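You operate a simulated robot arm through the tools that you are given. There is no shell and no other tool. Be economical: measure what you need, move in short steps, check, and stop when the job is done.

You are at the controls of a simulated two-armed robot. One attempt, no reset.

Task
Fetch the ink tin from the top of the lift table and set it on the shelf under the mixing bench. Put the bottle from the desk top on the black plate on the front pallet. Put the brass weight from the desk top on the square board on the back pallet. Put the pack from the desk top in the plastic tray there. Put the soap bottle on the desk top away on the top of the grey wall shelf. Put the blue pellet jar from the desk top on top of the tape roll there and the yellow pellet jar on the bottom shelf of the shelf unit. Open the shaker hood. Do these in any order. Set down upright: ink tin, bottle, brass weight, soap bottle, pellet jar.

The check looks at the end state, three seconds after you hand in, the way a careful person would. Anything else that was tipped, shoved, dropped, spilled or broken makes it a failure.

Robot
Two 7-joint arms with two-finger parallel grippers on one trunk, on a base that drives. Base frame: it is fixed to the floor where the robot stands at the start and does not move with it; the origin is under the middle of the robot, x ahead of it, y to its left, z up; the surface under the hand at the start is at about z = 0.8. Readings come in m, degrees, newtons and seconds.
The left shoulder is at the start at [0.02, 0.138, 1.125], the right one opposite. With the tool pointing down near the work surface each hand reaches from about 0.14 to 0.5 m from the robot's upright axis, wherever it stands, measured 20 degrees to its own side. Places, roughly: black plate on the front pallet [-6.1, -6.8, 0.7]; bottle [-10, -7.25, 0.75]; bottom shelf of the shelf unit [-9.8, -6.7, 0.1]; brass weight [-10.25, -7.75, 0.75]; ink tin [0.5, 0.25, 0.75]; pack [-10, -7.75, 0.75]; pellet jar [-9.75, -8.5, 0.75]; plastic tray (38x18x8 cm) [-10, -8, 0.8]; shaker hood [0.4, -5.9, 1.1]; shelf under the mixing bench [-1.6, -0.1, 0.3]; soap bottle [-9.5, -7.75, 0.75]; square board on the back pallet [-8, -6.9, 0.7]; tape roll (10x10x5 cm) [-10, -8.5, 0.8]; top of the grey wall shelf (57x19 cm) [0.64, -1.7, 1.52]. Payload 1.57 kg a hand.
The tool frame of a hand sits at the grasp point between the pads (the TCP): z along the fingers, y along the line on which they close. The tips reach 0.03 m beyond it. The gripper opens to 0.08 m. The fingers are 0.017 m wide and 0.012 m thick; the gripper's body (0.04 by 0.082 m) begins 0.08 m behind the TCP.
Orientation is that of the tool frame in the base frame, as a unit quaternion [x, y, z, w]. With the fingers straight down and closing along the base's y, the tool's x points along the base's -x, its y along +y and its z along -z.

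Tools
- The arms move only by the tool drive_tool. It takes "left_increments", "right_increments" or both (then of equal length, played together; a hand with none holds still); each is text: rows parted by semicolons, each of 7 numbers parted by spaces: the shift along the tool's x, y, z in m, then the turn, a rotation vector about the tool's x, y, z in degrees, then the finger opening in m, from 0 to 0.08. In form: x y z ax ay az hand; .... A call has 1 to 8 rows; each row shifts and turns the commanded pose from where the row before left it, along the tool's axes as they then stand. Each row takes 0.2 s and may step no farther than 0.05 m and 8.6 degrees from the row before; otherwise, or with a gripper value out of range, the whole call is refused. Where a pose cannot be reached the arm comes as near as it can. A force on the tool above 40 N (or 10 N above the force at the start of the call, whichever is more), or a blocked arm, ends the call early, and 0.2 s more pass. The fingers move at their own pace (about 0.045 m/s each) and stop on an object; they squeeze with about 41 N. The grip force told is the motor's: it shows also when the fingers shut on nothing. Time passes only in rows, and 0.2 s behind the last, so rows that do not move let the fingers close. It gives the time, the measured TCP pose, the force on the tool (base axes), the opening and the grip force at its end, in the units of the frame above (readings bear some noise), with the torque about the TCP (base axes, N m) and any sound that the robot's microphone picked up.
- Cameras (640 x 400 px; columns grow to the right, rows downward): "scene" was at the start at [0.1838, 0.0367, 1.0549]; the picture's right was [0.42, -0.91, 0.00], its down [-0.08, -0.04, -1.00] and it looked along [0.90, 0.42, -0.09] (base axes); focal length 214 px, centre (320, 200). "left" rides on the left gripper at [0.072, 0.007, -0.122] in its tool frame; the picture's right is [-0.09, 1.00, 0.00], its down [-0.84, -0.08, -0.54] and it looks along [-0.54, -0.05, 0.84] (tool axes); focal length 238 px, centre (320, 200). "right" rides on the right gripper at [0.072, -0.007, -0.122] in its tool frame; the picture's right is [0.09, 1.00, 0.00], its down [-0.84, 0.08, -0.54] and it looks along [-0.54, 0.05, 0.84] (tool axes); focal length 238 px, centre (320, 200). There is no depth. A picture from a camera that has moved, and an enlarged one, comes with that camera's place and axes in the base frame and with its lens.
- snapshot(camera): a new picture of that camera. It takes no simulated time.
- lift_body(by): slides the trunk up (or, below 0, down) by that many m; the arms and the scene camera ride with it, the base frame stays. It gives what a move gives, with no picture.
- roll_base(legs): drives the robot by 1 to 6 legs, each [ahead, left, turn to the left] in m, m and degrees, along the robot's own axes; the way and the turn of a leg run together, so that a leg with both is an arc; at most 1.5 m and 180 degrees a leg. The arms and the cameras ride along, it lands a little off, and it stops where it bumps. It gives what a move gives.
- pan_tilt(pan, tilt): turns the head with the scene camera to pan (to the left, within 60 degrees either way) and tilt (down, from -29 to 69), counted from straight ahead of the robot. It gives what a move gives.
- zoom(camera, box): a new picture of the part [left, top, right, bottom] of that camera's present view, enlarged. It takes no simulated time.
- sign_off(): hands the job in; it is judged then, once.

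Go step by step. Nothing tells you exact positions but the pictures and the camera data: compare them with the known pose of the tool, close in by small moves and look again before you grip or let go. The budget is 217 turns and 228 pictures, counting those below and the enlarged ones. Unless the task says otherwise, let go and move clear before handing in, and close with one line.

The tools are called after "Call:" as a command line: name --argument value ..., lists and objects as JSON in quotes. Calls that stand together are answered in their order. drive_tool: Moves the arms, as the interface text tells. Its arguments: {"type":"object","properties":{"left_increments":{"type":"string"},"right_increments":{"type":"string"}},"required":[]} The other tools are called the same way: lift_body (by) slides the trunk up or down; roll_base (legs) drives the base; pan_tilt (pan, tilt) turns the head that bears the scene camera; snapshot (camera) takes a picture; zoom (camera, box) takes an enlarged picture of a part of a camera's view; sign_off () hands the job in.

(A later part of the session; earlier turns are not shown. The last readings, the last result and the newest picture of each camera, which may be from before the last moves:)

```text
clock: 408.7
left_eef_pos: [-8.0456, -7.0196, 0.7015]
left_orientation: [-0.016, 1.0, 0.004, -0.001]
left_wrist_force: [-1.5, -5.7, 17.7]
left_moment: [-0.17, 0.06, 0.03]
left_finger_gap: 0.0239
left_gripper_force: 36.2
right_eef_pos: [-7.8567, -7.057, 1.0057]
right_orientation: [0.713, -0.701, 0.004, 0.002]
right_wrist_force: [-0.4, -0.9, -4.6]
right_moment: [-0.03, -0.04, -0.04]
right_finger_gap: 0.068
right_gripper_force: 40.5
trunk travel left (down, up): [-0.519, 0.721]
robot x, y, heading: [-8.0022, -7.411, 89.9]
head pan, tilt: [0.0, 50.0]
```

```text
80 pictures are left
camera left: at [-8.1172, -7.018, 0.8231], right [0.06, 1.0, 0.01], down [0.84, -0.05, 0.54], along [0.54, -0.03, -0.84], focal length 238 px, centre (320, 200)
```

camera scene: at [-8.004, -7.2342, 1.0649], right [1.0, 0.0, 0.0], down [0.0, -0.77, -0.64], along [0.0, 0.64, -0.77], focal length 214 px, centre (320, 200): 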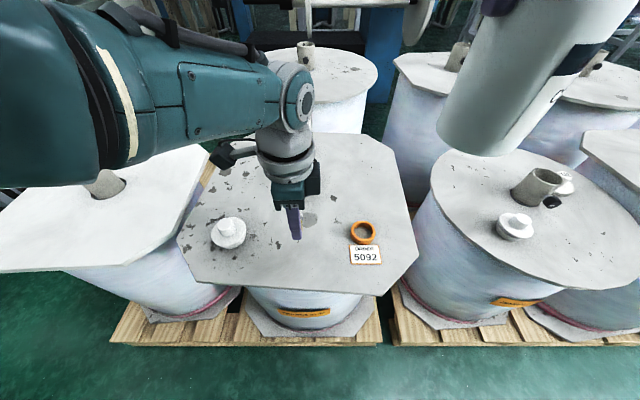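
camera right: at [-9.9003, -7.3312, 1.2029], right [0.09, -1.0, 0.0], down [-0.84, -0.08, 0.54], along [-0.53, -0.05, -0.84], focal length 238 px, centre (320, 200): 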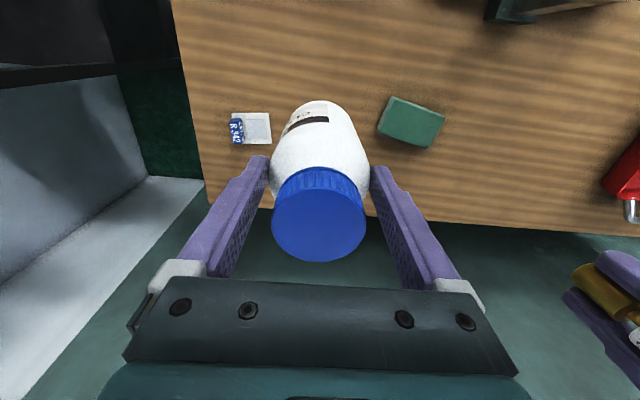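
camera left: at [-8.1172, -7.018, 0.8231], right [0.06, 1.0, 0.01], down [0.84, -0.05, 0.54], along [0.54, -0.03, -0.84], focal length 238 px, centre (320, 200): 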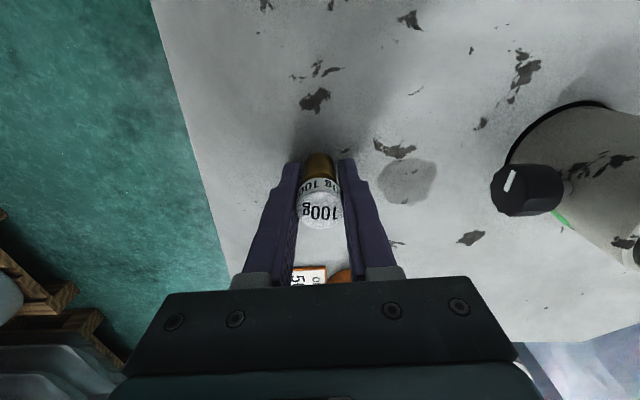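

Contact with the board. I'll ease up 2 mm, open gently and rise.

Call:
drive_tool --left_increments "0 0 -0.002 0 0 0 0; 0 0 0 0 0 0 0.035; 0 0 0 0 0 0 0.05; 0 0 0 0 0 0 0.05; 0 0 0 0 0 0 0.05"

Call:
lift_body --by 0.25

Call:
snapshot --camera "left"

Call:
snapshot --camera "scene"

```text
clock: 409.9
left_eef_pos: [-8.0454, -7.0212, 0.7026]
left_orientation: [-0.017, 1.0, 0.004, -0.001]
left_wrist_force: [-0.1, -1.1, 0.2]
left_moment: [0.03, 0.02, 0.02]
left_finger_gap: 0.0501
left_gripper_force: 0.0
right_eef_pos: [-7.8582, -7.0573, 1.0054]
right_orientation: [0.712, -0.702, 0.005, 0.001]
right_wrist_force: [0.6, -0.5, -4.5]
right_moment: [0.0, 0.01, 0.03]
right_finger_gap: 0.0678
right_gripper_force: 41.1
trunk travel left (down, up): [-0.519, 0.721]
robot x, y, heading: [-8.0007, -7.4064, 90.1]
head pan, tilt: [0.0, 50.0]
```

```text
clock: 412.5
left_eef_pos: [-8.0446, -7.0209, 0.9523]
left_orientation: [-0.016, 1.0, 0.002, -0.001]
left_wrist_force: [-1.0, 0.5, 0.5]
left_moment: [-0.03, 0.0, -0.02]
left_finger_gap: 0.0499
left_gripper_force: 0.1
right_eef_pos: [-7.8571, -7.0577, 1.2545]
right_orientation: [0.713, -0.701, 0.005, 0.002]
right_wrist_force: [0.7, -0.4, -3.8]
right_moment: [-0.01, 0.03, -0.01]
right_finger_gap: 0.068
right_gripper_force: 40.5
trunk travel left (down, up): [-0.769, 0.471]
robot x, y, heading: [-8.0042, -7.411, 89.9]
head pan, tilt: [0.0, 50.0]
```

```text
79 pictures are left
camera left: at [-8.1165, -7.0182, 1.074], right [0.06, 1.0, 0.01], down [0.84, -0.05, 0.54], along [0.54, -0.03, -0.84], focal length 238 px, centre (320, 200)
```

left: 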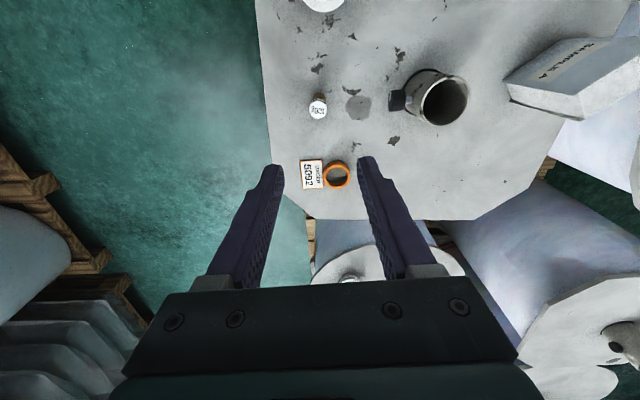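

```text
78 pictures are left
camera scene: at [-8.004, -7.2341, 1.2539], right [1.0, 0.0, 0.0], down [0.0, -0.77, -0.64], along [0.0, 0.64, -0.77], focal length 214 px, centre (320, 200)
```

scene: 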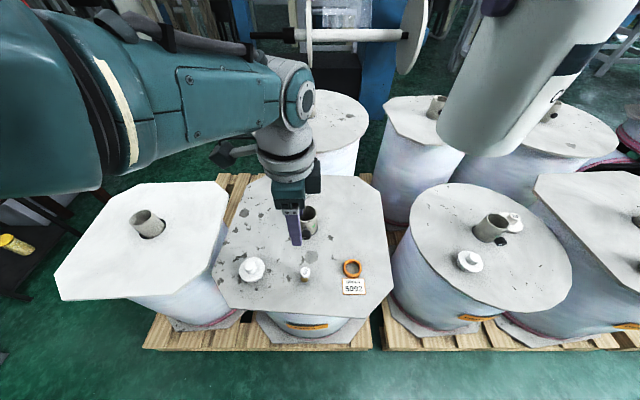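

The brass weight stands upright on the square board. Next is the black plate on the front pallet: I'll back off, slide along the pallets and look.

Call:
lift_body --by 0.1

Call:
roll_base --legs '[[-0.4, 0, 0], [0, -1.5, 0], [0, -0.2, 0]]'

Call:
snapshot --camera "scene"

```text
clock: 413.8
left_eef_pos: [-8.044, -7.0212, 1.0525]
left_orientation: [-0.016, 1.0, 0.002, -0.001]
left_wrist_force: [-0.7, 0.1, -0.5]
left_moment: [-0.04, 0.01, 0.01]
left_finger_gap: 0.0499
left_gripper_force: 0.1
right_eef_pos: [-7.8569, -7.0575, 1.3557]
right_orientation: [0.712, -0.702, 0.004, 0.001]
right_wrist_force: [-0.3, 0.0, -4.7]
right_moment: [0.0, -0.02, 0.01]
right_finger_gap: 0.0681
right_gripper_force: 40.9
trunk travel left (down, up): [-0.869, 0.371]
robot x, y, heading: [-8.0044, -7.408, 89.7]
head pan, tilt: [0.0, 50.0]
```

```text
clock: 424.5
left_eef_pos: [-6.3445, -7.4187, 1.0521]
left_orientation: [-0.016, 1.0, 0.003, -0.001]
left_wrist_force: [0.0, -0.1, 0.2]
left_moment: [-0.03, 0.02, 0.02]
left_finger_gap: 0.0501
left_gripper_force: 0.1
right_eef_pos: [-6.1568, -7.4549, 1.3553]
right_orientation: [0.711, -0.703, 0.005, 0.001]
right_wrist_force: [-0.4, 0.6, -3.8]
right_moment: [0.02, 0.03, -0.02]
right_finger_gap: 0.0679
right_gripper_force: 40.7
trunk travel left (down, up): [-0.869, 0.371]
robot x, y, heading: [-6.3017, -7.8046, 89.6]
head pan, tilt: [0.0, 50.0]
```

```text
77 pictures are left
camera scene: at [-6.3039, -7.6314, 1.3539], right [1.0, 0.0, 0.0], down [0.0, -0.77, -0.64], along [0.0, 0.64, -0.77], focal length 214 px, centre (320, 200)
```

scene: 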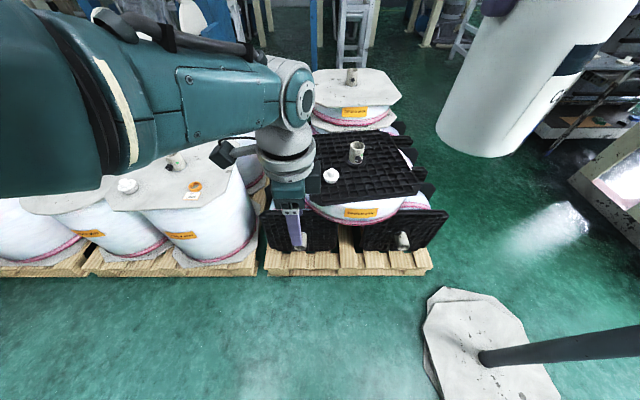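

The black plate is at roughly x −6.37 to −5.90, y −7.10 to −6.6, with a free area at its front right around (−6.06, −6.99). I'll raise the empty left hand, bring the bottle over that spot and lower the trunk.

Call:
drive_tool --left_increments "0 0 -0.045 0 0 0 0.05; 0 0 -0.045 0 0 0 0.05; 0 0 -0.045 0 0 0 0.05; 0 0 -0.045 0 0 0 0.05; 0 0 -0.045 0 0 0 0.05; 0 0 -0.045 0 0 0 0.05"

Call:
roll_base --legs '[[0.46, -0.095, 0.4]]'

Call:
lift_body --by -0.2

Call:
drive_tool --right_increments "0 0 0.045 0 0 0 0; 0 0 0.045 0 0 0 0; 0 0 0.045 0 0 0 0; 0 0 0.045 0 0 0 0; 0 0 0 0 0 0 0"

Call:
snapshot --camera "right"

Call:
snapshot --camera "scene"

```text
clock: 425.9
left_eef_pos: [-6.3439, -7.4206, 1.3231]
left_orientation: [-0.017, 1.0, 0.003, -0.002]
left_wrist_force: [-0.4, -0.6, 0.0]
left_moment: [0.03, -0.02, -0.01]
left_finger_gap: 0.0503
left_gripper_force: 0.1
right_eef_pos: [-6.1561, -7.4545, 1.3566]
right_orientation: [0.711, -0.703, 0.006, 0.001]
right_wrist_force: [0.4, 0.0, -4.0]
right_moment: [-0.01, -0.01, 0.0]
right_finger_gap: 0.068
right_gripper_force: 41.4
trunk travel left (down, up): [-0.869, 0.371]
robot x, y, heading: [-6.3055, -7.8068, 90.1]
head pan, tilt: [0.0, 50.0]
```

```text
clock: 428.8
left_eef_pos: [-6.2473, -6.9551, 1.3228]
left_orientation: [-0.016, 1.0, 0.002, -0.001]
left_wrist_force: [0.1, 0.5, 0.4]
left_moment: [-0.01, -0.01, 0.0]
left_finger_gap: 0.0499
left_gripper_force: 0.0
right_eef_pos: [-6.0605, -6.9874, 1.3552]
right_orientation: [0.712, -0.703, 0.005, 0.001]
right_wrist_force: [0.4, 0.1, -4.1]
right_moment: [-0.01, -0.01, 0.01]
right_finger_gap: 0.068
right_gripper_force: 41.1
trunk travel left (down, up): [-0.869, 0.371]
robot x, y, heading: [-6.2119, -7.3384, 89.7]
head pan, tilt: [0.0, 50.0]
```

```text
clock: 430.9
left_eef_pos: [-6.2463, -6.9527, 1.1229]
left_orientation: [-0.016, 1.0, 0.003, -0.001]
left_wrist_force: [-0.4, 0.0, 0.3]
left_moment: [-0.03, 0.0, 0.02]
left_finger_gap: 0.05
left_gripper_force: 0.0
right_eef_pos: [-6.0596, -6.9867, 1.1559]
right_orientation: [0.711, -0.703, 0.005, 0.001]
right_wrist_force: [0.2, 0.0, -4.5]
right_moment: [0.02, 0.01, -0.04]
right_finger_gap: 0.0681
right_gripper_force: 41.8
trunk travel left (down, up): [-0.669, 0.571]
robot x, y, heading: [-6.209, -7.3382, 89.7]
head pan, tilt: [0.0, 50.0]
```

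```text
clock: 432.1
left_eef_pos: [-6.2483, -6.953, 1.1231]
left_orientation: [-0.015, 1.0, 0.003, -0.001]
left_wrist_force: [-0.5, 0.3, -0.5]
left_moment: [-0.02, 0.03, 0.01]
left_finger_gap: 0.0501
left_gripper_force: 0.1
right_eef_pos: [-6.0606, -6.9874, 0.9772]
right_orientation: [0.711, -0.703, 0.004, 0.001]
right_wrist_force: [-0.4, -0.2, -4.5]
right_moment: [0.01, -0.01, -0.01]
right_finger_gap: 0.0679
right_gripper_force: 40.5
trunk travel left (down, up): [-0.669, 0.571]
robot x, y, heading: [-6.2092, -7.3399, 89.7]
head pan, tilt: [0.0, 50.0]
```

```text
76 pictures are left
camera right: at [-6.0541, -7.0575, 1.0979], right [-0.99, -0.1, 0.0], down [-0.09, 0.84, 0.53], along [-0.05, 0.53, -0.85], focal length 238 px, centre (320, 200)
```

right: 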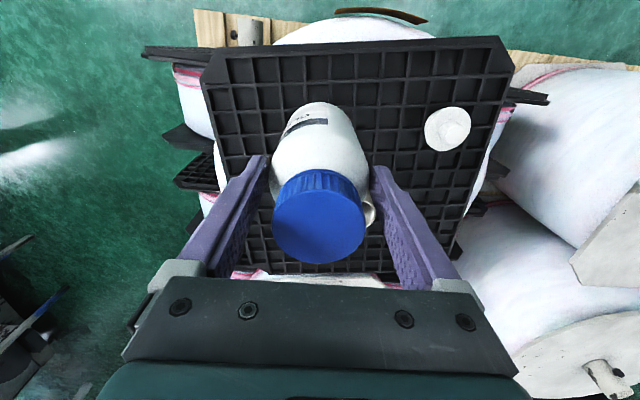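

```text
75 pictures are left
camera scene: at [-6.2078, -7.1639, 1.1539], right [1.0, 0.0, 0.0], down [0.0, -0.77, -0.64], along [0.0, 0.64, -0.77], focal length 214 px, centre (320, 200)
```

scene: 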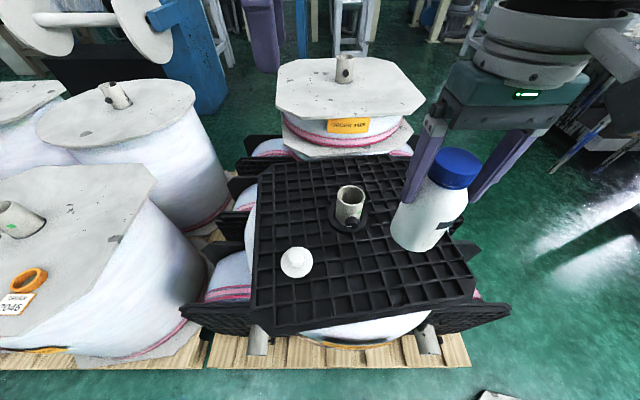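

The free spot is good; I'll shift 2.5 cm further in from the plate's front edge and go down.

Call:
drive_tool --right_increments "-0.025 -0.01 0.02 0 0 0 0; 0 0 0.04 0 0 0 0; 0 0 0.04 0 0 0 0; 0 0 0.04 0 0 0 0; 0 0 0 0 0 0 0"

Call:
drive_tool --right_increments "0 0 0.005 0 0 0 0; 0 0 0.005 0 0 0 0; 0 0 0 0 0 0 0"

Call:
snapshot --camera "scene"

```text
clock: 433.3
left_eef_pos: [-6.2457, -6.9537, 1.1231]
left_orientation: [-0.015, 1.0, 0.004, -0.001]
left_wrist_force: [0.2, 0.7, 0.5]
left_moment: [-0.01, 0.0, 0.0]
left_finger_gap: 0.0502
left_gripper_force: 0.2
right_eef_pos: [-6.0502, -6.9667, 0.8354]
right_orientation: [0.711, -0.703, 0.005, 0.001]
right_wrist_force: [0.7, -0.5, -3.7]
right_moment: [-0.04, 0.03, 0.01]
right_finger_gap: 0.068
right_gripper_force: 41.2
trunk travel left (down, up): [-0.669, 0.571]
robot x, y, heading: [-6.2066, -7.3401, 90.0]
head pan, tilt: [0.0, 50.0]
```

```text
clock: 434.1
left_eef_pos: [-6.2463, -6.9533, 1.1234]
left_orientation: [-0.016, 1.0, 0.003, -0.001]
left_wrist_force: [-0.2, 0.0, 0.3]
left_moment: [0.0, -0.05, 0.0]
left_finger_gap: 0.05
left_gripper_force: 0.0
right_eef_pos: [-6.05, -6.9632, 0.8272]
right_orientation: [0.712, -0.702, 0.004, 0.001]
right_wrist_force: [-0.2, -9.8, 32.4]
right_moment: [-0.08, 0.02, -0.03]
right_finger_gap: 0.0681
right_gripper_force: 41.2
trunk travel left (down, up): [-0.669, 0.571]
robot x, y, heading: [-6.2064, -7.3349, 89.7]
head pan, tilt: [0.0, 50.0]
```

```text
74 pictures are left
camera scene: at [-6.207, -7.1635, 1.1546], right [1.0, 0.0, 0.0], down [0.0, -0.77, -0.64], along [0.0, 0.64, -0.77], focal length 214 px, centre (320, 200)
```

scene: 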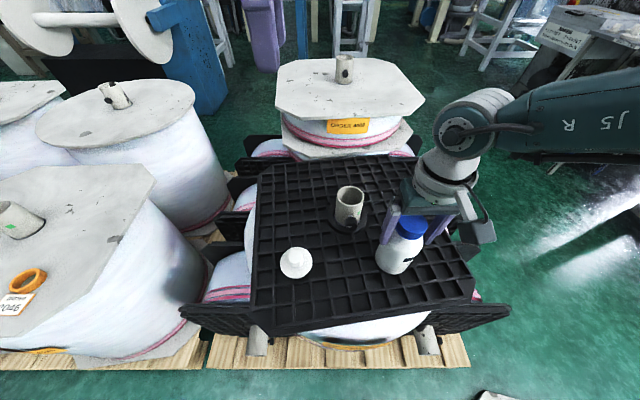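

Contact with the plate. I'll ease off, open and rise.

Call:
drive_tool --right_increments "0 0 -0.005 0 0 0 0; 0 0 0 0 0 0 0.08; 0 0 0 0 0 0 0.08; 0 0 -0.02 0 0 0 0.08; 0 0 -0.045 0 0 0 0.08; 0 0 -0.045 0 0 0 0.08; 0 0 -0.045 0 0 0 0.08; 0 0 -0.03 0 0 0 0.08"

Call:
snapshot --camera "scene"

Call:
snapshot --camera "right"

```text
clock: 435.9
left_eef_pos: [-6.2474, -6.9538, 1.1242]
left_orientation: [-0.015, 1.0, 0.004, 0.0]
left_wrist_force: [0.4, -0.1, -0.3]
left_moment: [0.0, 0.01, -0.01]
left_finger_gap: 0.0499
left_gripper_force: 0.0
right_eef_pos: [-6.0499, -6.9645, 1.0157]
right_orientation: [0.711, -0.703, 0.005, 0.001]
right_wrist_force: [1.0, 0.4, 0.1]
right_moment: [0.04, 0.0, -0.02]
right_finger_gap: 0.0802
right_gripper_force: 0.0
trunk travel left (down, up): [-0.669, 0.571]
robot x, y, heading: [-6.2096, -7.3376, 89.9]
head pan, tilt: [0.0, 50.0]
```

```text
73 pictures are left
camera scene: at [-6.2076, -7.1637, 1.1539], right [1.0, 0.0, 0.0], down [0.0, -0.77, -0.64], along [0.0, 0.64, -0.77], focal length 214 px, centre (320, 200)
```

scene: 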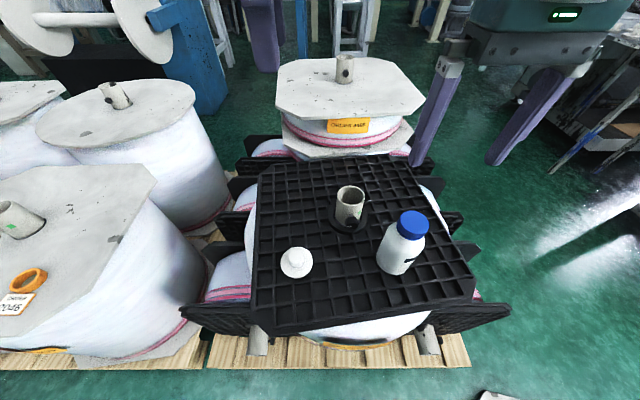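

```text
72 pictures are left
camera right: at [-6.0444, -7.0338, 1.1376], right [-0.99, -0.1, 0.0], down [-0.09, 0.84, 0.53], along [-0.05, 0.53, -0.85], focal length 238 px, centre (320, 200)
```

right: 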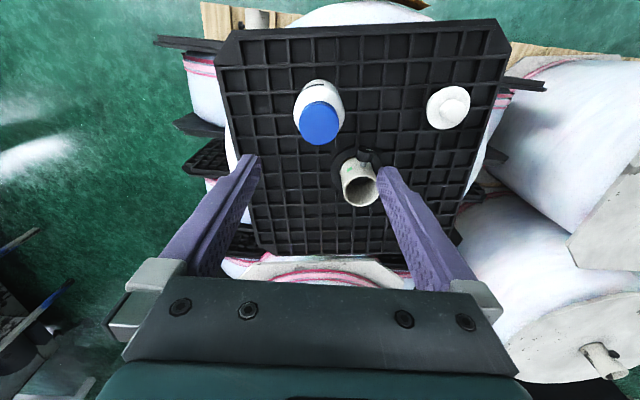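

The bottle stands on the black plate. Now the fallen soap bottle: I'll drive back west, turn to face it and look.

Call:
lift_body --by 0.15

Call:
roll_base --legs '[[-0.5, 0, 0], [0, 1.5, 0], [0, 0.2, 0], [0, 0, 90]]'

Call:
snapshot --camera "scene"

Call:
zoom --camera "scene" --box '[240, 150, 400, 270]'

```text
clock: 437.7
left_eef_pos: [-6.2463, -6.9541, 1.2734]
left_orientation: [-0.016, 1.0, 0.004, -0.001]
left_wrist_force: [0.6, 0.8, -1.0]
left_moment: [0.03, -0.02, -0.02]
left_finger_gap: 0.0499
left_gripper_force: 0.1
right_eef_pos: [-6.0502, -6.9649, 1.1652]
right_orientation: [0.711, -0.703, 0.005, 0.001]
right_wrist_force: [0.4, 0.7, -0.7]
right_moment: [-0.02, -0.01, 0.02]
right_finger_gap: 0.0799
right_gripper_force: 0.1
trunk travel left (down, up): [-0.819, 0.421]
robot x, y, heading: [-6.208, -7.3398, 89.7]
head pan, tilt: [0.0, 50.0]
```

```text
clock: 452.8
left_eef_pos: [-8.3129, -7.8496, 1.2733]
left_orientation: [0.717, -0.697, -0.002, 0.003]
left_wrist_force: [0.3, -0.3, 0.0]
left_moment: [0.0, 0.0, -0.02]
left_finger_gap: 0.05
left_gripper_force: 0.1
right_eef_pos: [-8.3028, -7.6533, 1.1652]
right_orientation: [1.0, 0.004, 0.005, -0.002]
right_wrist_force: [-1.0, -0.2, 0.9]
right_moment: [0.0, 0.01, -0.01]
right_finger_gap: 0.0799
right_gripper_force: 0.1
trunk travel left (down, up): [-0.819, 0.421]
robot x, y, heading: [-7.9245, -7.8131, 179.7]
head pan, tilt: [0.0, 50.0]
```

```text
71 pictures are left
camera scene: at [-8.1048, -7.8133, 1.304], right [0.01, 1.0, 0.0], down [0.77, 0.0, -0.64], along [-0.64, 0.0, -0.77], focal length 214 px, centre (320, 200)
```

scene: 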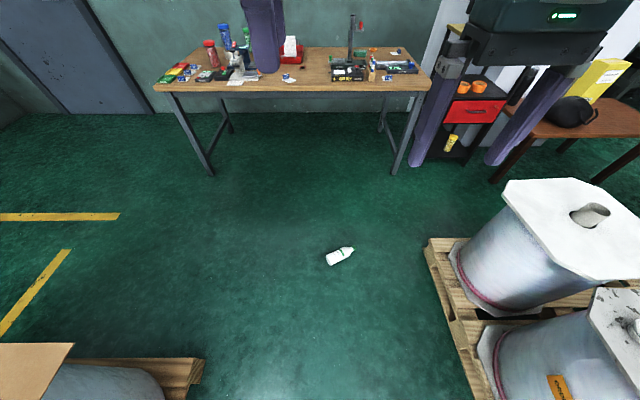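

```text
3.33 times, centred on (320, 210) of scene
camera zoom: at [-8.1048, -7.8133, 1.304], right [0.01, 1.0, 0.0], down [0.77, 0.0, -0.64], along [-0.64, 0.0, -0.77], focal length 715 px, centre (320, 167)
```

zoom: 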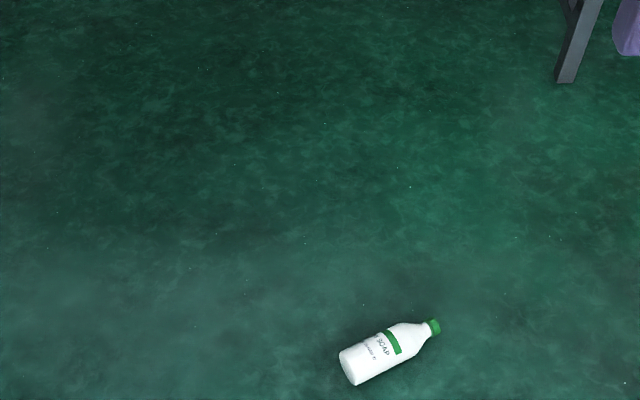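

The soap bottle lies with its base at about (−8.67, −7.757) and its cap at (−8.757, −7.592). It's about 7 cm thick, so it fits the gripper. I'll stand on its base side facing the cap. Then I can grip it from above with the right hand and pitch the hand forward 90° to bring it upright.

Call:
roll_base --legs '[[0.826, 0.11, 0], [0, 0, -62.2]]'

Call:
lift_body --by -0.4

Call:
drive_tool --right_increments "0.04 0 0.02 0 0 0 0.08; 0.04 0 0.02 0 0 0 0.08; 0.04 0 0.02 0 0 0 0.08; 0.03 0 0.04 0 0 0 0.08; 0 0 0 0 0 0 0.08"

Call:
pan_tilt --pan -15 --tilt 65

Call:
snapshot --camera "right"

Call:
snapshot --camera "scene"

```text
clock: 460.1
left_eef_pos: [-8.9684, -7.5834, 1.2733]
left_orientation: [-0.236, 0.972, 0.004, -0.002]
left_wrist_force: [-0.4, -0.5, 0.4]
left_moment: [0.0, 0.02, -0.01]
left_finger_gap: 0.0499
left_gripper_force: 0.1
right_eef_pos: [-8.7871, -7.5079, 1.1651]
right_orientation: [0.849, -0.528, 0.005, 0.0]
right_wrist_force: [-1.2, -0.3, 0.7]
right_moment: [-0.02, 0.0, -0.02]
right_finger_gap: 0.0801
right_gripper_force: 0.0
trunk travel left (down, up): [-0.819, 0.421]
robot x, y, heading: [-8.7684, -7.9138, 115.5]
head pan, tilt: [0.0, 50.0]
```

```text
clock: 463.9
left_eef_pos: [-8.9694, -7.5836, 0.8722]
left_orientation: [-0.237, 0.971, 0.003, -0.001]
left_wrist_force: [0.2, -0.3, -0.1]
left_moment: [0.02, 0.0, -0.03]
left_finger_gap: 0.0501
left_gripper_force: 0.1
right_eef_pos: [-8.7885, -7.5085, 0.7653]
right_orientation: [0.849, -0.528, 0.005, 0.0]
right_wrist_force: [0.4, -0.1, 0.1]
right_moment: [0.04, -0.03, 0.03]
right_finger_gap: 0.0802
right_gripper_force: 0.0
trunk travel left (down, up): [-0.419, 0.821]
robot x, y, heading: [-8.7701, -7.9126, 115.4]
head pan, tilt: [0.0, 50.0]
```

```text
clock: 465.1
left_eef_pos: [-8.9701, -7.583, 0.8737]
left_orientation: [-0.237, 0.972, 0.003, -0.002]
left_wrist_force: [0.6, -1.0, 0.7]
left_moment: [0.0, -0.01, -0.01]
left_finger_gap: 0.05
left_gripper_force: 0.0
right_eef_pos: [-8.7209, -7.6426, 0.6664]
right_orientation: [0.85, -0.528, 0.005, 0.001]
right_wrist_force: [0.5, -0.2, 0.5]
right_moment: [0.03, 0.02, 0.02]
right_finger_gap: 0.0801
right_gripper_force: 0.0
trunk travel left (down, up): [-0.419, 0.821]
robot x, y, heading: [-8.77, -7.9117, 115.5]
head pan, tilt: [0.0, 50.0]
```

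```text
clock: 465.9
left_eef_pos: [-8.9684, -7.5832, 0.8718]
left_orientation: [-0.237, 0.972, 0.003, -0.002]
left_wrist_force: [0.7, 0.3, 0.2]
left_moment: [-0.02, -0.04, -0.01]
left_finger_gap: 0.05
left_gripper_force: 0.1
right_eef_pos: [-8.7204, -7.6434, 0.6669]
right_orientation: [0.849, -0.528, 0.005, 0.0]
right_wrist_force: [0.7, -0.6, 0.3]
right_moment: [-0.02, -0.05, 0.0]
right_finger_gap: 0.0799
right_gripper_force: 0.0
trunk travel left (down, up): [-0.419, 0.821]
robot x, y, heading: [-8.7694, -7.9154, 115.6]
head pan, tilt: [-15.0, 65.0]
```

```text
69 pictures are left
camera right: at [-8.6847, -7.7027, 0.7886], right [-0.85, -0.52, 0.0], down [-0.44, 0.72, 0.53], along [-0.28, 0.46, -0.85], focal length 238 px, centre (320, 200)
```

right: 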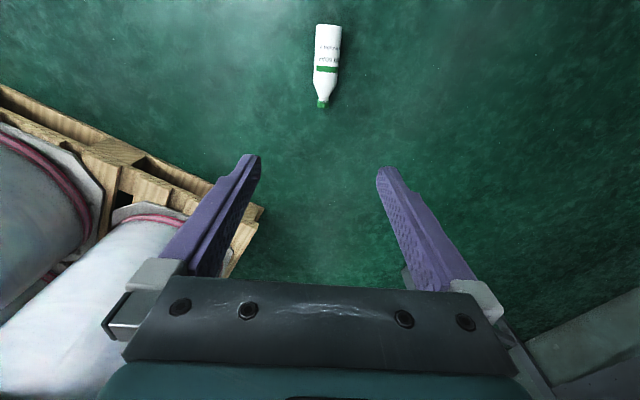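

```text
68 pictures are left
camera scene: at [-8.8216, -7.7661, 0.8859], right [0.98, 0.18, 0.0], down [0.16, -0.89, -0.42], along [-0.08, 0.42, -0.91], focal length 214 px, centre (320, 200)
```

scene: 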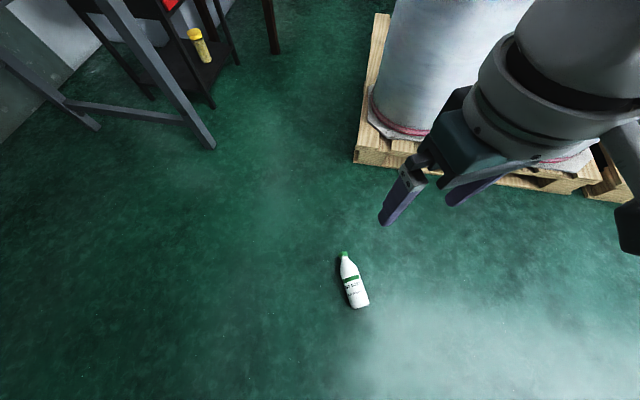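

The bottle's axis matches the hand's direction. I'll shift slightly to about 10 cm from the base, lower the trunk and check again.

Call:
drive_tool --right_increments "0.013 0.01 0 0 0 0 0.08; 0 0 0 0 0 0 0.08"

Call:
lift_body --by -0.4

Call:
drive_tool --right_increments "0 0 0.03 0 0 0 0.08; 0 0 0.03 0 0 0 0.08; 0 0 0.03 0 0 0 0.08; 0 0 0 0 0 0 0.08"

Call:
snapshot --camera "right"

```text
clock: 466.5
left_eef_pos: [-8.968, -7.5818, 0.8733]
left_orientation: [-0.237, 0.972, 0.003, -0.001]
left_wrist_force: [-0.3, 0.5, 0.9]
left_moment: [0.0, -0.03, 0.02]
left_finger_gap: 0.0502
left_gripper_force: 0.1
right_eef_pos: [-8.7234, -7.6589, 0.6672]
right_orientation: [0.85, -0.528, 0.005, 0.0]
right_wrist_force: [0.0, -0.6, -0.5]
right_moment: [0.0, 0.01, 0.01]
right_finger_gap: 0.0798
right_gripper_force: 0.0
trunk travel left (down, up): [-0.419, 0.821]
robot x, y, heading: [-8.7645, -7.9143, 115.4]
head pan, tilt: [-15.0, 65.0]
```

```text
clock: 470.3
left_eef_pos: [-8.9694, -7.5832, 0.4729]
left_orientation: [-0.237, 0.972, 0.003, -0.001]
left_wrist_force: [0.8, 0.2, -0.4]
left_moment: [0.01, 0.03, 0.0]
left_finger_gap: 0.0499
left_gripper_force: 0.1
right_eef_pos: [-8.7238, -7.6598, 0.2664]
right_orientation: [0.849, -0.528, 0.005, 0.0]
right_wrist_force: [0.3, -0.5, -0.4]
right_moment: [-0.01, 0.01, 0.01]
right_finger_gap: 0.08
right_gripper_force: 0.0
trunk travel left (down, up): [-0.019, 1.221]
robot x, y, heading: [-8.767, -7.9148, 115.3]
head pan, tilt: [-15.0, 65.0]
```

```text
clock: 471.3
left_eef_pos: [-8.9697, -7.5838, 0.4735]
left_orientation: [-0.236, 0.972, 0.003, -0.002]
left_wrist_force: [-0.6, -0.6, -0.4]
left_moment: [0.02, 0.01, -0.02]
left_finger_gap: 0.0499
left_gripper_force: 0.0
right_eef_pos: [-8.723, -7.6596, 0.1777]
right_orientation: [0.849, -0.528, 0.005, -0.001]
right_wrist_force: [-0.7, 0.3, 0.5]
right_moment: [0.02, -0.01, -0.01]
right_finger_gap: 0.08
right_gripper_force: 0.1
trunk travel left (down, up): [-0.019, 1.221]
robot x, y, heading: [-8.7717, -7.9106, 115.3]
head pan, tilt: [-15.0, 65.0]
```

```text
67 pictures are left
camera right: at [-8.688, -7.72, 0.2986], right [-0.85, -0.52, 0.0], down [-0.44, 0.72, 0.53], along [-0.28, 0.46, -0.85], focal length 238 px, centre (320, 200)
```

right: 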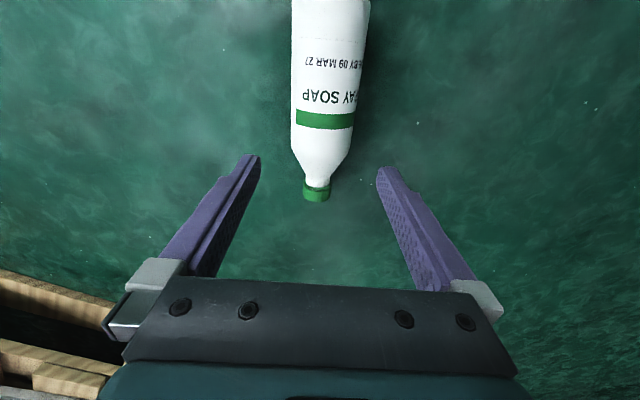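

The body is about 66 mm wide and almost centred. I'll shift a little towards the base, then go down and grip.

Call:
drive_tool --right_increments "0.015 0.006 0.03 0 0 0 0.08; 0 0 0.03 0 0 0 0.08; 0 0 0.03 0 0 0 0.08; 0 0 0.025 0 0 0 0.08; 0 0 0.018 0 0 0 0.08; 0 0 0 0 0 0 0.08"

Call:
snapshot --camera "right"

```text
clock: 472.7
left_eef_pos: [-8.9681, -7.5831, 0.473]
left_orientation: [-0.237, 0.972, 0.004, -0.002]
left_wrist_force: [-0.6, 0.0, 0.5]
left_moment: [-0.01, 0.02, 0.0]
left_finger_gap: 0.05
left_gripper_force: 0.1
right_eef_pos: [-8.7203, -7.6767, 0.0437]
right_orientation: [0.85, -0.527, 0.004, 0.001]
right_wrist_force: [0.2, -0.1, 0.7]
right_moment: [0.01, 0.0, 0.01]
right_finger_gap: 0.0798
right_gripper_force: 0.2
trunk travel left (down, up): [-0.019, 1.221]
robot x, y, heading: [-8.7686, -7.9114, 115.2]
head pan, tilt: [-15.0, 65.0]
```

```text
66 pictures are left
camera right: at [-8.6848, -7.737, 0.1656], right [-0.85, -0.52, 0.0], down [-0.44, 0.72, 0.53], along [-0.28, 0.46, -0.84], focal length 238 px, centre (320, 200)
```

right: 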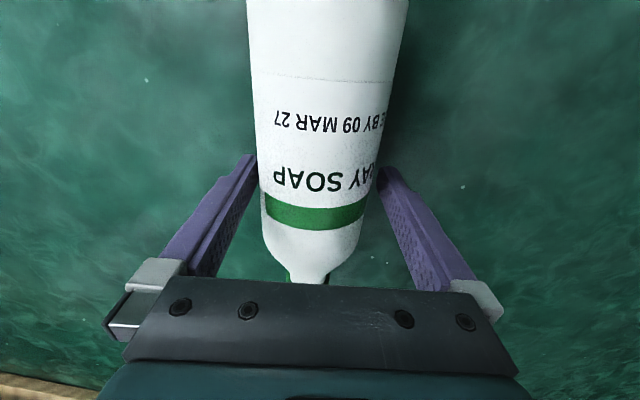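

The fingers straddle the upper body. Closing and lifting.

Call:
drive_tool --right_increments "0 0 0 0 0 0 0; 0 0 0 0 0 0 0; 0 0 0 0 0 0 0; 0 0 0 0 0 0 0; 0 0 0 0 0 0 0"

Call:
lift_body --by 0.4

Call:
snapshot --camera "right"

Call:
snapshot --camera "scene"

```text
clock: 473.9
left_eef_pos: [-8.9687, -7.5833, 0.4737]
left_orientation: [-0.237, 0.971, 0.004, -0.002]
left_wrist_force: [0.4, -0.9, 0.6]
left_moment: [0.0, -0.01, 0.0]
left_finger_gap: 0.0499
left_gripper_force: 0.0
right_eef_pos: [-8.7217, -7.6767, 0.0425]
right_orientation: [0.85, -0.527, 0.005, 0.0]
right_wrist_force: [0.3, 1.1, -0.2]
right_moment: [0.1, 0.04, 0.04]
right_finger_gap: 0.0661
right_gripper_force: 41.0
trunk travel left (down, up): [-0.019, 1.221]
robot x, y, heading: [-8.7647, -7.9134, 115.7]
head pan, tilt: [-15.0, 65.0]
```

```text
clock: 477.7
left_eef_pos: [-8.9691, -7.5825, 0.8725]
left_orientation: [-0.237, 0.972, 0.002, -0.002]
left_wrist_force: [-0.6, 0.3, 1.6]
left_moment: [0.02, 0.01, 0.0]
left_finger_gap: 0.0498
left_gripper_force: 0.0
right_eef_pos: [-8.7213, -7.6768, 0.4448]
right_orientation: [0.85, -0.527, 0.006, 0.0]
right_wrist_force: [1.0, 0.9, -5.1]
right_moment: [0.07, 0.0, 0.02]
right_finger_gap: 0.0663
right_gripper_force: 41.4
trunk travel left (down, up): [-0.419, 0.821]
robot x, y, heading: [-8.7671, -7.9167, 115.5]
head pan, tilt: [-15.0, 65.0]
```

```text
65 pictures are left
camera right: at [-8.685, -7.7374, 0.5657], right [-0.85, -0.52, 0.0], down [-0.44, 0.72, 0.53], along [-0.28, 0.46, -0.85], focal length 238 px, centre (320, 200)
```

right: 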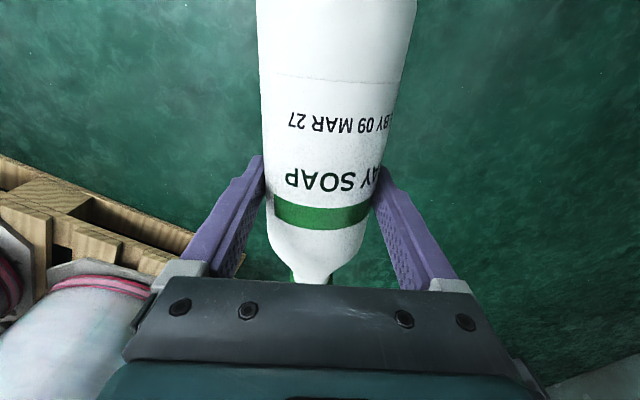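

```text
64 pictures are left
camera scene: at [-8.8215, -7.7664, 0.8858], right [0.98, 0.18, 0.0], down [0.16, -0.89, -0.42], along [-0.08, 0.42, -0.91], focal length 214 px, centre (320, 200)
```

scene: 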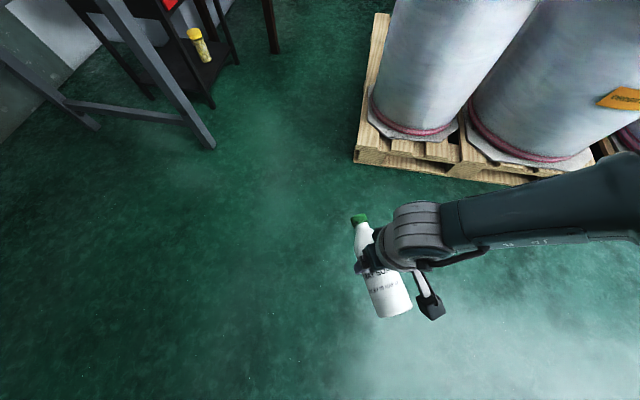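

The bottle is held firmly. I'll raise the trunk, bring the hand forward and up, then pitch it forward to bring the bottle upright.

Call:
lift_body --by 0.4

Call:
drive_tool --right_increments "-0.03 0 -0.035 0 0 0 0; -0.03 0 -0.035 0 0 0 0; -0.03 0 -0.035 0 0 0 0; -0.03 0 -0.035 0 0 0 0; -0.03 0 -0.035 0 0 0 0; -0.03 0 -0.035 0 0 0 0"

Call:
drive_tool --right_increments "0 0 0 0 -8.5 0 0; 0 0 0 0 -8.5 0 0; 0 0 0 0 -8.5 0 0; 0 0 0 0 -8.5 0 0; 0 0 0 0 -8.5 0 0; 0 0 0 0 -8.5 0 0; 0 0 0 0 -8.5 0 0; 0 0 0 0 -8.5 0 0"

Call:
drive_tool --right_increments "0 0 0 0 -8 0 0; 0 0 0 0 -8 0 0; 0 0 0 0 -6 0 0; 0 0 0 0 0 0 0"

Call:
pan_tilt --pan -20 --tilt 25

Call:
snapshot --camera "scene"

```text
clock: 481.6
left_eef_pos: [-8.9693, -7.5826, 1.2732]
left_orientation: [-0.236, 0.972, 0.002, -0.001]
left_wrist_force: [0.0, -0.2, 0.0]
left_moment: [0.03, 0.0, 0.02]
left_finger_gap: 0.0502
left_gripper_force: 0.2
right_eef_pos: [-8.7211, -7.6773, 0.8436]
right_orientation: [0.849, -0.528, 0.005, 0.0]
right_wrist_force: [-0.5, 0.5, -4.9]
right_moment: [0.02, 0.0, -0.01]
right_finger_gap: 0.0662
right_gripper_force: 41.1
trunk travel left (down, up): [-0.819, 0.421]
robot x, y, heading: [-8.7672, -7.9126, 115.6]
head pan, tilt: [-15.0, 65.0]
```

```text
clock: 483.0
left_eef_pos: [-8.9698, -7.5824, 1.274]
left_orientation: [-0.237, 0.972, 0.002, -0.002]
left_wrist_force: [0.1, 0.1, 0.3]
left_moment: [0.0, -0.02, 0.02]
left_finger_gap: 0.0499
left_gripper_force: 0.0
right_eef_pos: [-8.8004, -7.5165, 1.0528]
right_orientation: [0.85, -0.527, 0.006, 0.001]
right_wrist_force: [0.2, -0.4, -5.4]
right_moment: [0.07, 0.02, 0.03]
right_finger_gap: 0.0662
right_gripper_force: 41.5
trunk travel left (down, up): [-0.819, 0.421]
robot x, y, heading: [-8.7675, -7.9124, 115.3]
head pan, tilt: [-15.0, 65.0]
```

```text
clock: 484.8
left_eef_pos: [-8.9695, -7.5835, 1.273]
left_orientation: [-0.236, 0.972, 0.002, -0.002]
left_wrist_force: [-0.5, 0.7, 0.3]
left_moment: [0.02, -0.01, 0.05]
left_finger_gap: 0.0498
left_gripper_force: 0.1
right_eef_pos: [-8.8028, -7.5152, 1.0519]
right_orientation: [0.814, -0.504, -0.244, -0.153]
right_wrist_force: [0.2, -0.3, -5.7]
right_moment: [-0.02, 0.01, 0.03]
right_finger_gap: 0.0663
right_gripper_force: 40.7
right hand out of reach, approached as far as the arm can: row 5, 6, 7, 8
trunk travel left (down, up): [-0.819, 0.421]
robot x, y, heading: [-8.7671, -7.9145, 115.4]
head pan, tilt: [-15.0, 65.0]
```

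```text
clock: 485.8
left_eef_pos: [-8.9689, -7.5834, 1.2731]
left_orientation: [-0.237, 0.972, 0.002, -0.001]
left_wrist_force: [-0.6, 0.1, 0.3]
left_moment: [0.05, 0.01, 0.0]
left_finger_gap: 0.0499
left_gripper_force: 0.0
right_eef_pos: [-8.8015, -7.5151, 1.0522]
right_orientation: [0.814, -0.505, -0.244, -0.153]
right_wrist_force: [-0.7, 0.3, -5.0]
right_moment: [0.03, 0.01, 0.02]
right_finger_gap: 0.066
right_gripper_force: 41.2
right hand out of reach, approached as far as the arm can: row 1, 2, 3
trunk travel left (down, up): [-0.819, 0.421]
robot x, y, heading: [-8.7665, -7.9162, 115.3]
head pan, tilt: [-15.0, 65.0]
```

```text
clock: 486.8
left_eef_pos: [-8.9689, -7.5828, 1.2729]
left_orientation: [-0.237, 0.972, 0.003, -0.002]
left_wrist_force: [0.3, -0.1, 0.4]
left_moment: [-0.02, 0.01, 0.01]
left_finger_gap: 0.05
left_gripper_force: 0.0
right_eef_pos: [-8.8024, -7.5167, 1.0521]
right_orientation: [0.813, -0.505, -0.244, -0.155]
right_wrist_force: [0.5, -0.2, -6.0]
right_moment: [-0.03, -0.04, 0.02]
right_finger_gap: 0.0658
right_gripper_force: 40.7
trunk travel left (down, up): [-0.819, 0.421]
robot x, y, heading: [-8.7721, -7.9132, 115.5]
head pan, tilt: [-20.0, 25.0]
```

```text
63 pictures are left
camera scene: at [-8.8192, -7.7344, 1.3413], right [1.0, 0.1, 0.0], down [0.04, -0.42, -0.91], along [-0.09, 0.9, -0.42], focal length 214 px, centre (320, 200)
```

scene: 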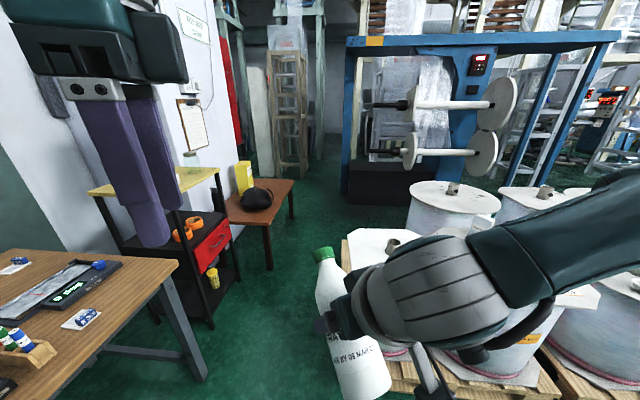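

The arm only managed part of the pitch at this spot. The hand needs to be further forward and higher, so I'll move it out and up.

Call:
drive_tool --right_increments "-0.03 0 0.015 0 0 0 0; -0.03 0 0.015 0 0 0 0; -0.03 0 0.015 0 0 0 0; -0.03 0 0.015 0 0 0 0; -0.03 0 0.015 0 0 0 0; -0.03 0 0.015 0 0 0 0; 0 0 0 0 0 0 0; 0 0 0 0 0 0 0"

Call:
snapshot --camera "scene"

```text
clock: 488.6
left_eef_pos: [-8.9688, -7.5838, 1.2742]
left_orientation: [-0.237, 0.972, 0.002, -0.002]
left_wrist_force: [-0.9, -0.2, -0.3]
left_moment: [-0.02, 0.0, 0.0]
left_finger_gap: 0.0502
left_gripper_force: 0.0
right_eef_pos: [-8.8813, -7.3527, 1.0833]
right_orientation: [0.814, -0.505, -0.244, -0.154]
right_wrist_force: [0.3, 0.2, -4.8]
right_moment: [-0.01, -0.01, 0.02]
right_finger_gap: 0.066
right_gripper_force: 41.0
right hand out of reach, approached as far as the arm can: row 6
trunk travel left (down, up): [-0.819, 0.421]
robot x, y, heading: [-8.7727, -7.9139, 115.5]
head pan, tilt: [-20.0, 25.0]
```

```text
62 pictures are left
camera scene: at [-8.8192, -7.7345, 1.3413], right [1.0, 0.09, 0.0], down [0.04, -0.42, -0.91], along [-0.09, 0.9, -0.42], focal length 214 px, centre (320, 200)
```

scene: 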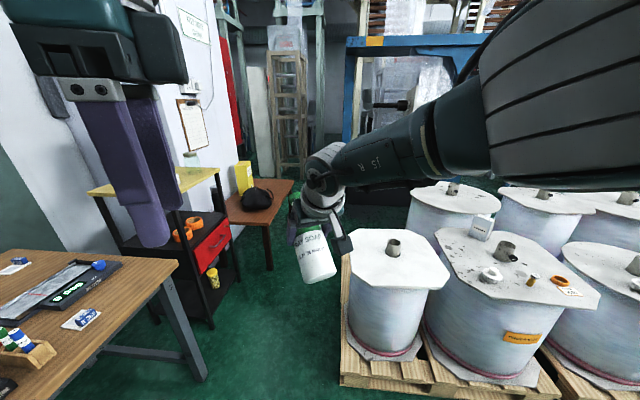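

Now there is room, so I'll continue pitching.

Call:
drive_tool --right_increments "-0.01 0 -0.015 0 -8.2 0 0; -0.01 0 -0.015 0 -8.2 0 0; -0.01 0 -0.01 0 -8.2 0 0; -0.01 0 0 0 -8.2 0 0; -0.01 0 0 0 -8.2 0 0; -0.01 0 0 0 -8.2 0 0; -0.01 0 0 0 -6.5 0 0; 0 0 0 0 0 0 0"

Call:
snapshot --camera "scene"

```text
clock: 490.4
left_eef_pos: [-8.9692, -7.5843, 1.2735]
left_orientation: [-0.236, 0.972, 0.002, -0.002]
left_wrist_force: [-0.2, -0.6, 0.2]
left_moment: [0.05, -0.01, -0.03]
left_finger_gap: 0.05
left_gripper_force: 0.0
right_eef_pos: [-8.8882, -7.3627, 1.1249]
right_orientation: [0.76, -0.467, -0.387, -0.235]
right_wrist_force: [0.6, -0.3, -5.6]
right_moment: [-0.01, -0.02, -0.01]
right_finger_gap: 0.0659
right_gripper_force: 41.4
right hand out of reach, approached as far as the arm can: row 3, 4, 5, 6, 7
trunk travel left (down, up): [-0.819, 0.421]
robot x, y, heading: [-8.7687, -7.9106, 115.4]
head pan, tilt: [-20.0, 25.0]
```

```text
61 pictures are left
camera scene: at [-8.8192, -7.7344, 1.3413], right [1.0, 0.09, 0.0], down [0.04, -0.42, -0.91], along [-0.09, 0.9, -0.42], focal length 214 px, centre (320, 200)
```

scene: 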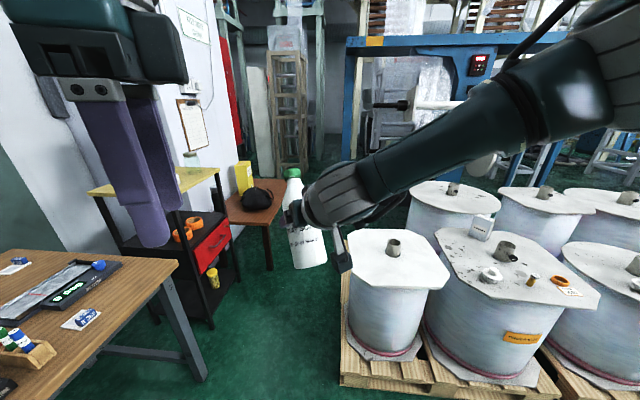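

It's at 54° now. The hand needs to be closer to shoulder height, so I'll go up and slightly back, then finish the pitch.

Call:
drive_tool --right_increments "-0.0145 0 -0.035 0 0 0 0; -0.0145 0 -0.035 0 0 0 0; -0.0145 0 -0.035 0 0 0 0; -0.0145 0 -0.035 0 0 0 0; 0 0 0 0 -7.5 0 0; 0 0 0 0 -7.5 0 0; 0 0 0 0 -7.5 0 0; 0 0 0 0 -7.5 0 0"

Call:
drive_tool --right_increments "0 0 0 0 -6 0 0; 0 0 0 0 0 0 0"

Call:
snapshot --camera "scene"

```text
clock: 492.2
left_eef_pos: [-8.9688, -7.5837, 1.2731]
left_orientation: [-0.237, 0.971, 0.003, -0.002]
left_wrist_force: [-0.4, 0.0, 0.4]
left_moment: [-0.02, -0.01, 0.03]
left_finger_gap: 0.05
left_gripper_force: 0.0
right_eef_pos: [-8.8599, -7.4345, 1.251]
right_orientation: [0.741, -0.452, -0.428, -0.253]
right_wrist_force: [-0.1, 0.9, -5.8]
right_moment: [-0.02, -0.02, -0.01]
right_finger_gap: 0.0661
right_gripper_force: 40.8
right hand out of reach, approached as far as the arm can: row 5, 6, 7, 8
trunk travel left (down, up): [-0.819, 0.421]
robot x, y, heading: [-8.7721, -7.914, 115.4]
head pan, tilt: [-20.0, 25.0]
```

```text
clock: 492.8
left_eef_pos: [-8.9685, -7.5832, 1.2741]
left_orientation: [-0.236, 0.972, 0.002, -0.002]
left_wrist_force: [-0.6, 0.8, 0.2]
left_moment: [0.01, 0.02, -0.01]
left_finger_gap: 0.0502
left_gripper_force: 0.1
right_eef_pos: [-8.8597, -7.4365, 1.2518]
right_orientation: [0.741, -0.452, -0.427, -0.252]
right_wrist_force: [0.1, -0.4, -5.4]
right_moment: [-0.01, -0.01, -0.03]
right_finger_gap: 0.0662
right_gripper_force: 41.2
right hand out of reach, approached as far as the arm can: row 1
trunk travel left (down, up): [-0.819, 0.421]
robot x, y, heading: [-8.7721, -7.9109, 115.5]
head pan, tilt: [-20.0, 25.0]
```

```text
60 pictures are left
camera scene: at [-8.8192, -7.7344, 1.3413], right [1.0, 0.09, 0.0], down [0.04, -0.42, -0.91], along [-0.09, 0.9, -0.42], focal length 214 px, centre (320, 200)
```

scene: 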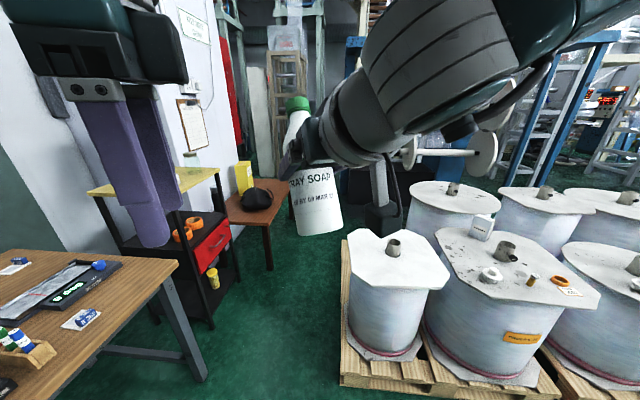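

I recall the left arm managed a horizontal hand at 0.36 m ahead and 0.2 m below the shoulder. I'll go to the mirrored spot and pitch there.

Call:
drive_tool --right_increments "0.017 -0.007 -0.029 0 0 0 0; 0.017 -0.007 -0.029 0 0 0 0; 0.017 -0.007 -0.029 0 0 0 0; 0 0 0 0 -7.5 0 0; 0 0 0 0 -7.5 0 0; 0 0 0 0 -7.5 0 0; 0 0 0 0 -7.5 0 0; 0 0 0 0 0 0 0"

Call:
snapshot --camera "scene"

```text
clock: 493.4
left_eef_pos: [-8.9686, -7.5836, 1.2727]
left_orientation: [-0.236, 0.972, 0.003, -0.002]
left_wrist_force: [0.9, 0.5, 0.0]
left_moment: [-0.02, 0.01, 0.03]
left_finger_gap: 0.0499
left_gripper_force: 0.2
right_eef_pos: [-8.7917, -7.5478, 1.1415]
right_orientation: [0.795, -0.494, -0.308, -0.172]
right_wrist_force: [0.1, -1.0, -5.3]
right_moment: [0.0, 0.0, -0.01]
right_finger_gap: 0.066
right_gripper_force: 41.3
right hand out of reach, approached as far as the arm can: row 2
trunk travel left (down, up): [-0.819, 0.421]
robot x, y, heading: [-8.7676, -7.9145, 115.2]
head pan, tilt: [-20.0, 25.0]
stopped in row 2 (right hand): the arm was blocked; the commanded pose is now the measured one
```

```text
59 pictures are left
camera scene: at [-8.8189, -7.7339, 1.3415], right [1.0, 0.09, 0.0], down [0.04, -0.42, -0.91], along [-0.09, 0.9, -0.42], focal length 214 px, centre (320, 200)
```

scene: 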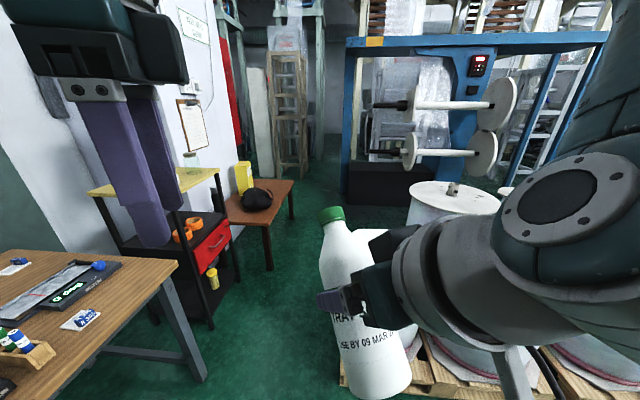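

The arm is stuck in an awkward elbow posture. I'll move the hand well out to about shoulder height first, where the forearm lies level, and pitch there.

Call:
drive_tool --right_increments "-0.043 0 -0.01 0 0 0 0; -0.043 0 -0.01 0 0 0 0; -0.043 0 -0.01 0 0 0 0; -0.043 0 -0.01 0 0 0 0; -0.043 0 -0.01 0 0 0 0; -0.043 0 -0.01 0 0 0 0; -0.043 0 -0.01 0 0 0 0"

Call:
drive_tool --right_increments "0 0 0 0 -7 0 0; 0 0 0 0 -7 0 0; 0 0 0 0 -7 0 0; 0 0 0 0 -7 0 0; 0 0 0 0 -7 0 0; 0 0 0 0 -7 0 0; 0 0 0 0 -7 0 0; 0 0 0 0 0 0 0"

Call:
snapshot --camera "scene"

```text
clock: 494.1
left_eef_pos: [-8.9676, -7.5847, 1.2722]
left_orientation: [-0.236, 0.972, 0.003, -0.001]
left_wrist_force: [0.3, 0.7, 0.4]
left_moment: [-0.05, 0.01, 0.04]
left_finger_gap: 0.0501
left_gripper_force: 0.1
right_eef_pos: [-8.794, -7.5468, 1.149]
right_orientation: [0.821, -0.505, -0.235, -0.128]
right_wrist_force: [-0.5, -0.7, -6.0]
right_moment: [-0.01, 0.0, 0.01]
right_finger_gap: 0.0662
right_gripper_force: 40.7
trunk travel left (down, up): [-0.819, 0.421]
robot x, y, heading: [-8.7663, -7.9139, 115.7]
head pan, tilt: [-20.0, 25.0]
stopped in row 3 (right hand): the arm was blocked; the commanded pose is now the measured one
```

```text
clock: 495.9
left_eef_pos: [-8.9678, -7.5835, 1.2735]
left_orientation: [-0.236, 0.972, 0.003, -0.001]
left_wrist_force: [-0.4, 0.3, -0.1]
left_moment: [0.02, -0.02, -0.01]
left_finger_gap: 0.0499
left_gripper_force: 0.0
right_eef_pos: [-8.8837, -7.5761, 1.2139]
right_orientation: [0.646, -0.406, -0.552, -0.336]
right_wrist_force: [-0.1, 0.4, -4.9]
right_moment: [-0.05, -0.01, -0.02]
right_finger_gap: 0.0662
right_gripper_force: 41.0
right hand out of reach, approached as far as the arm can: row 2, 3, 4, 5, 6, 7
trunk travel left (down, up): [-0.819, 0.421]
robot x, y, heading: [-8.7661, -7.916, 115.3]
head pan, tilt: [-20.0, 25.0]
```

```text
58 pictures are left
camera scene: at [-8.8173, -7.7355, 1.3349], right [1.0, 0.08, 0.0], down [0.04, -0.48, -0.87], along [-0.07, 0.87, -0.49], focal length 214 px, centre (320, 200)
```

scene: 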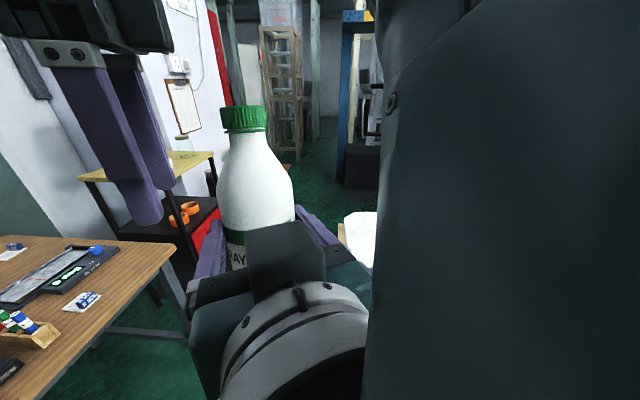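

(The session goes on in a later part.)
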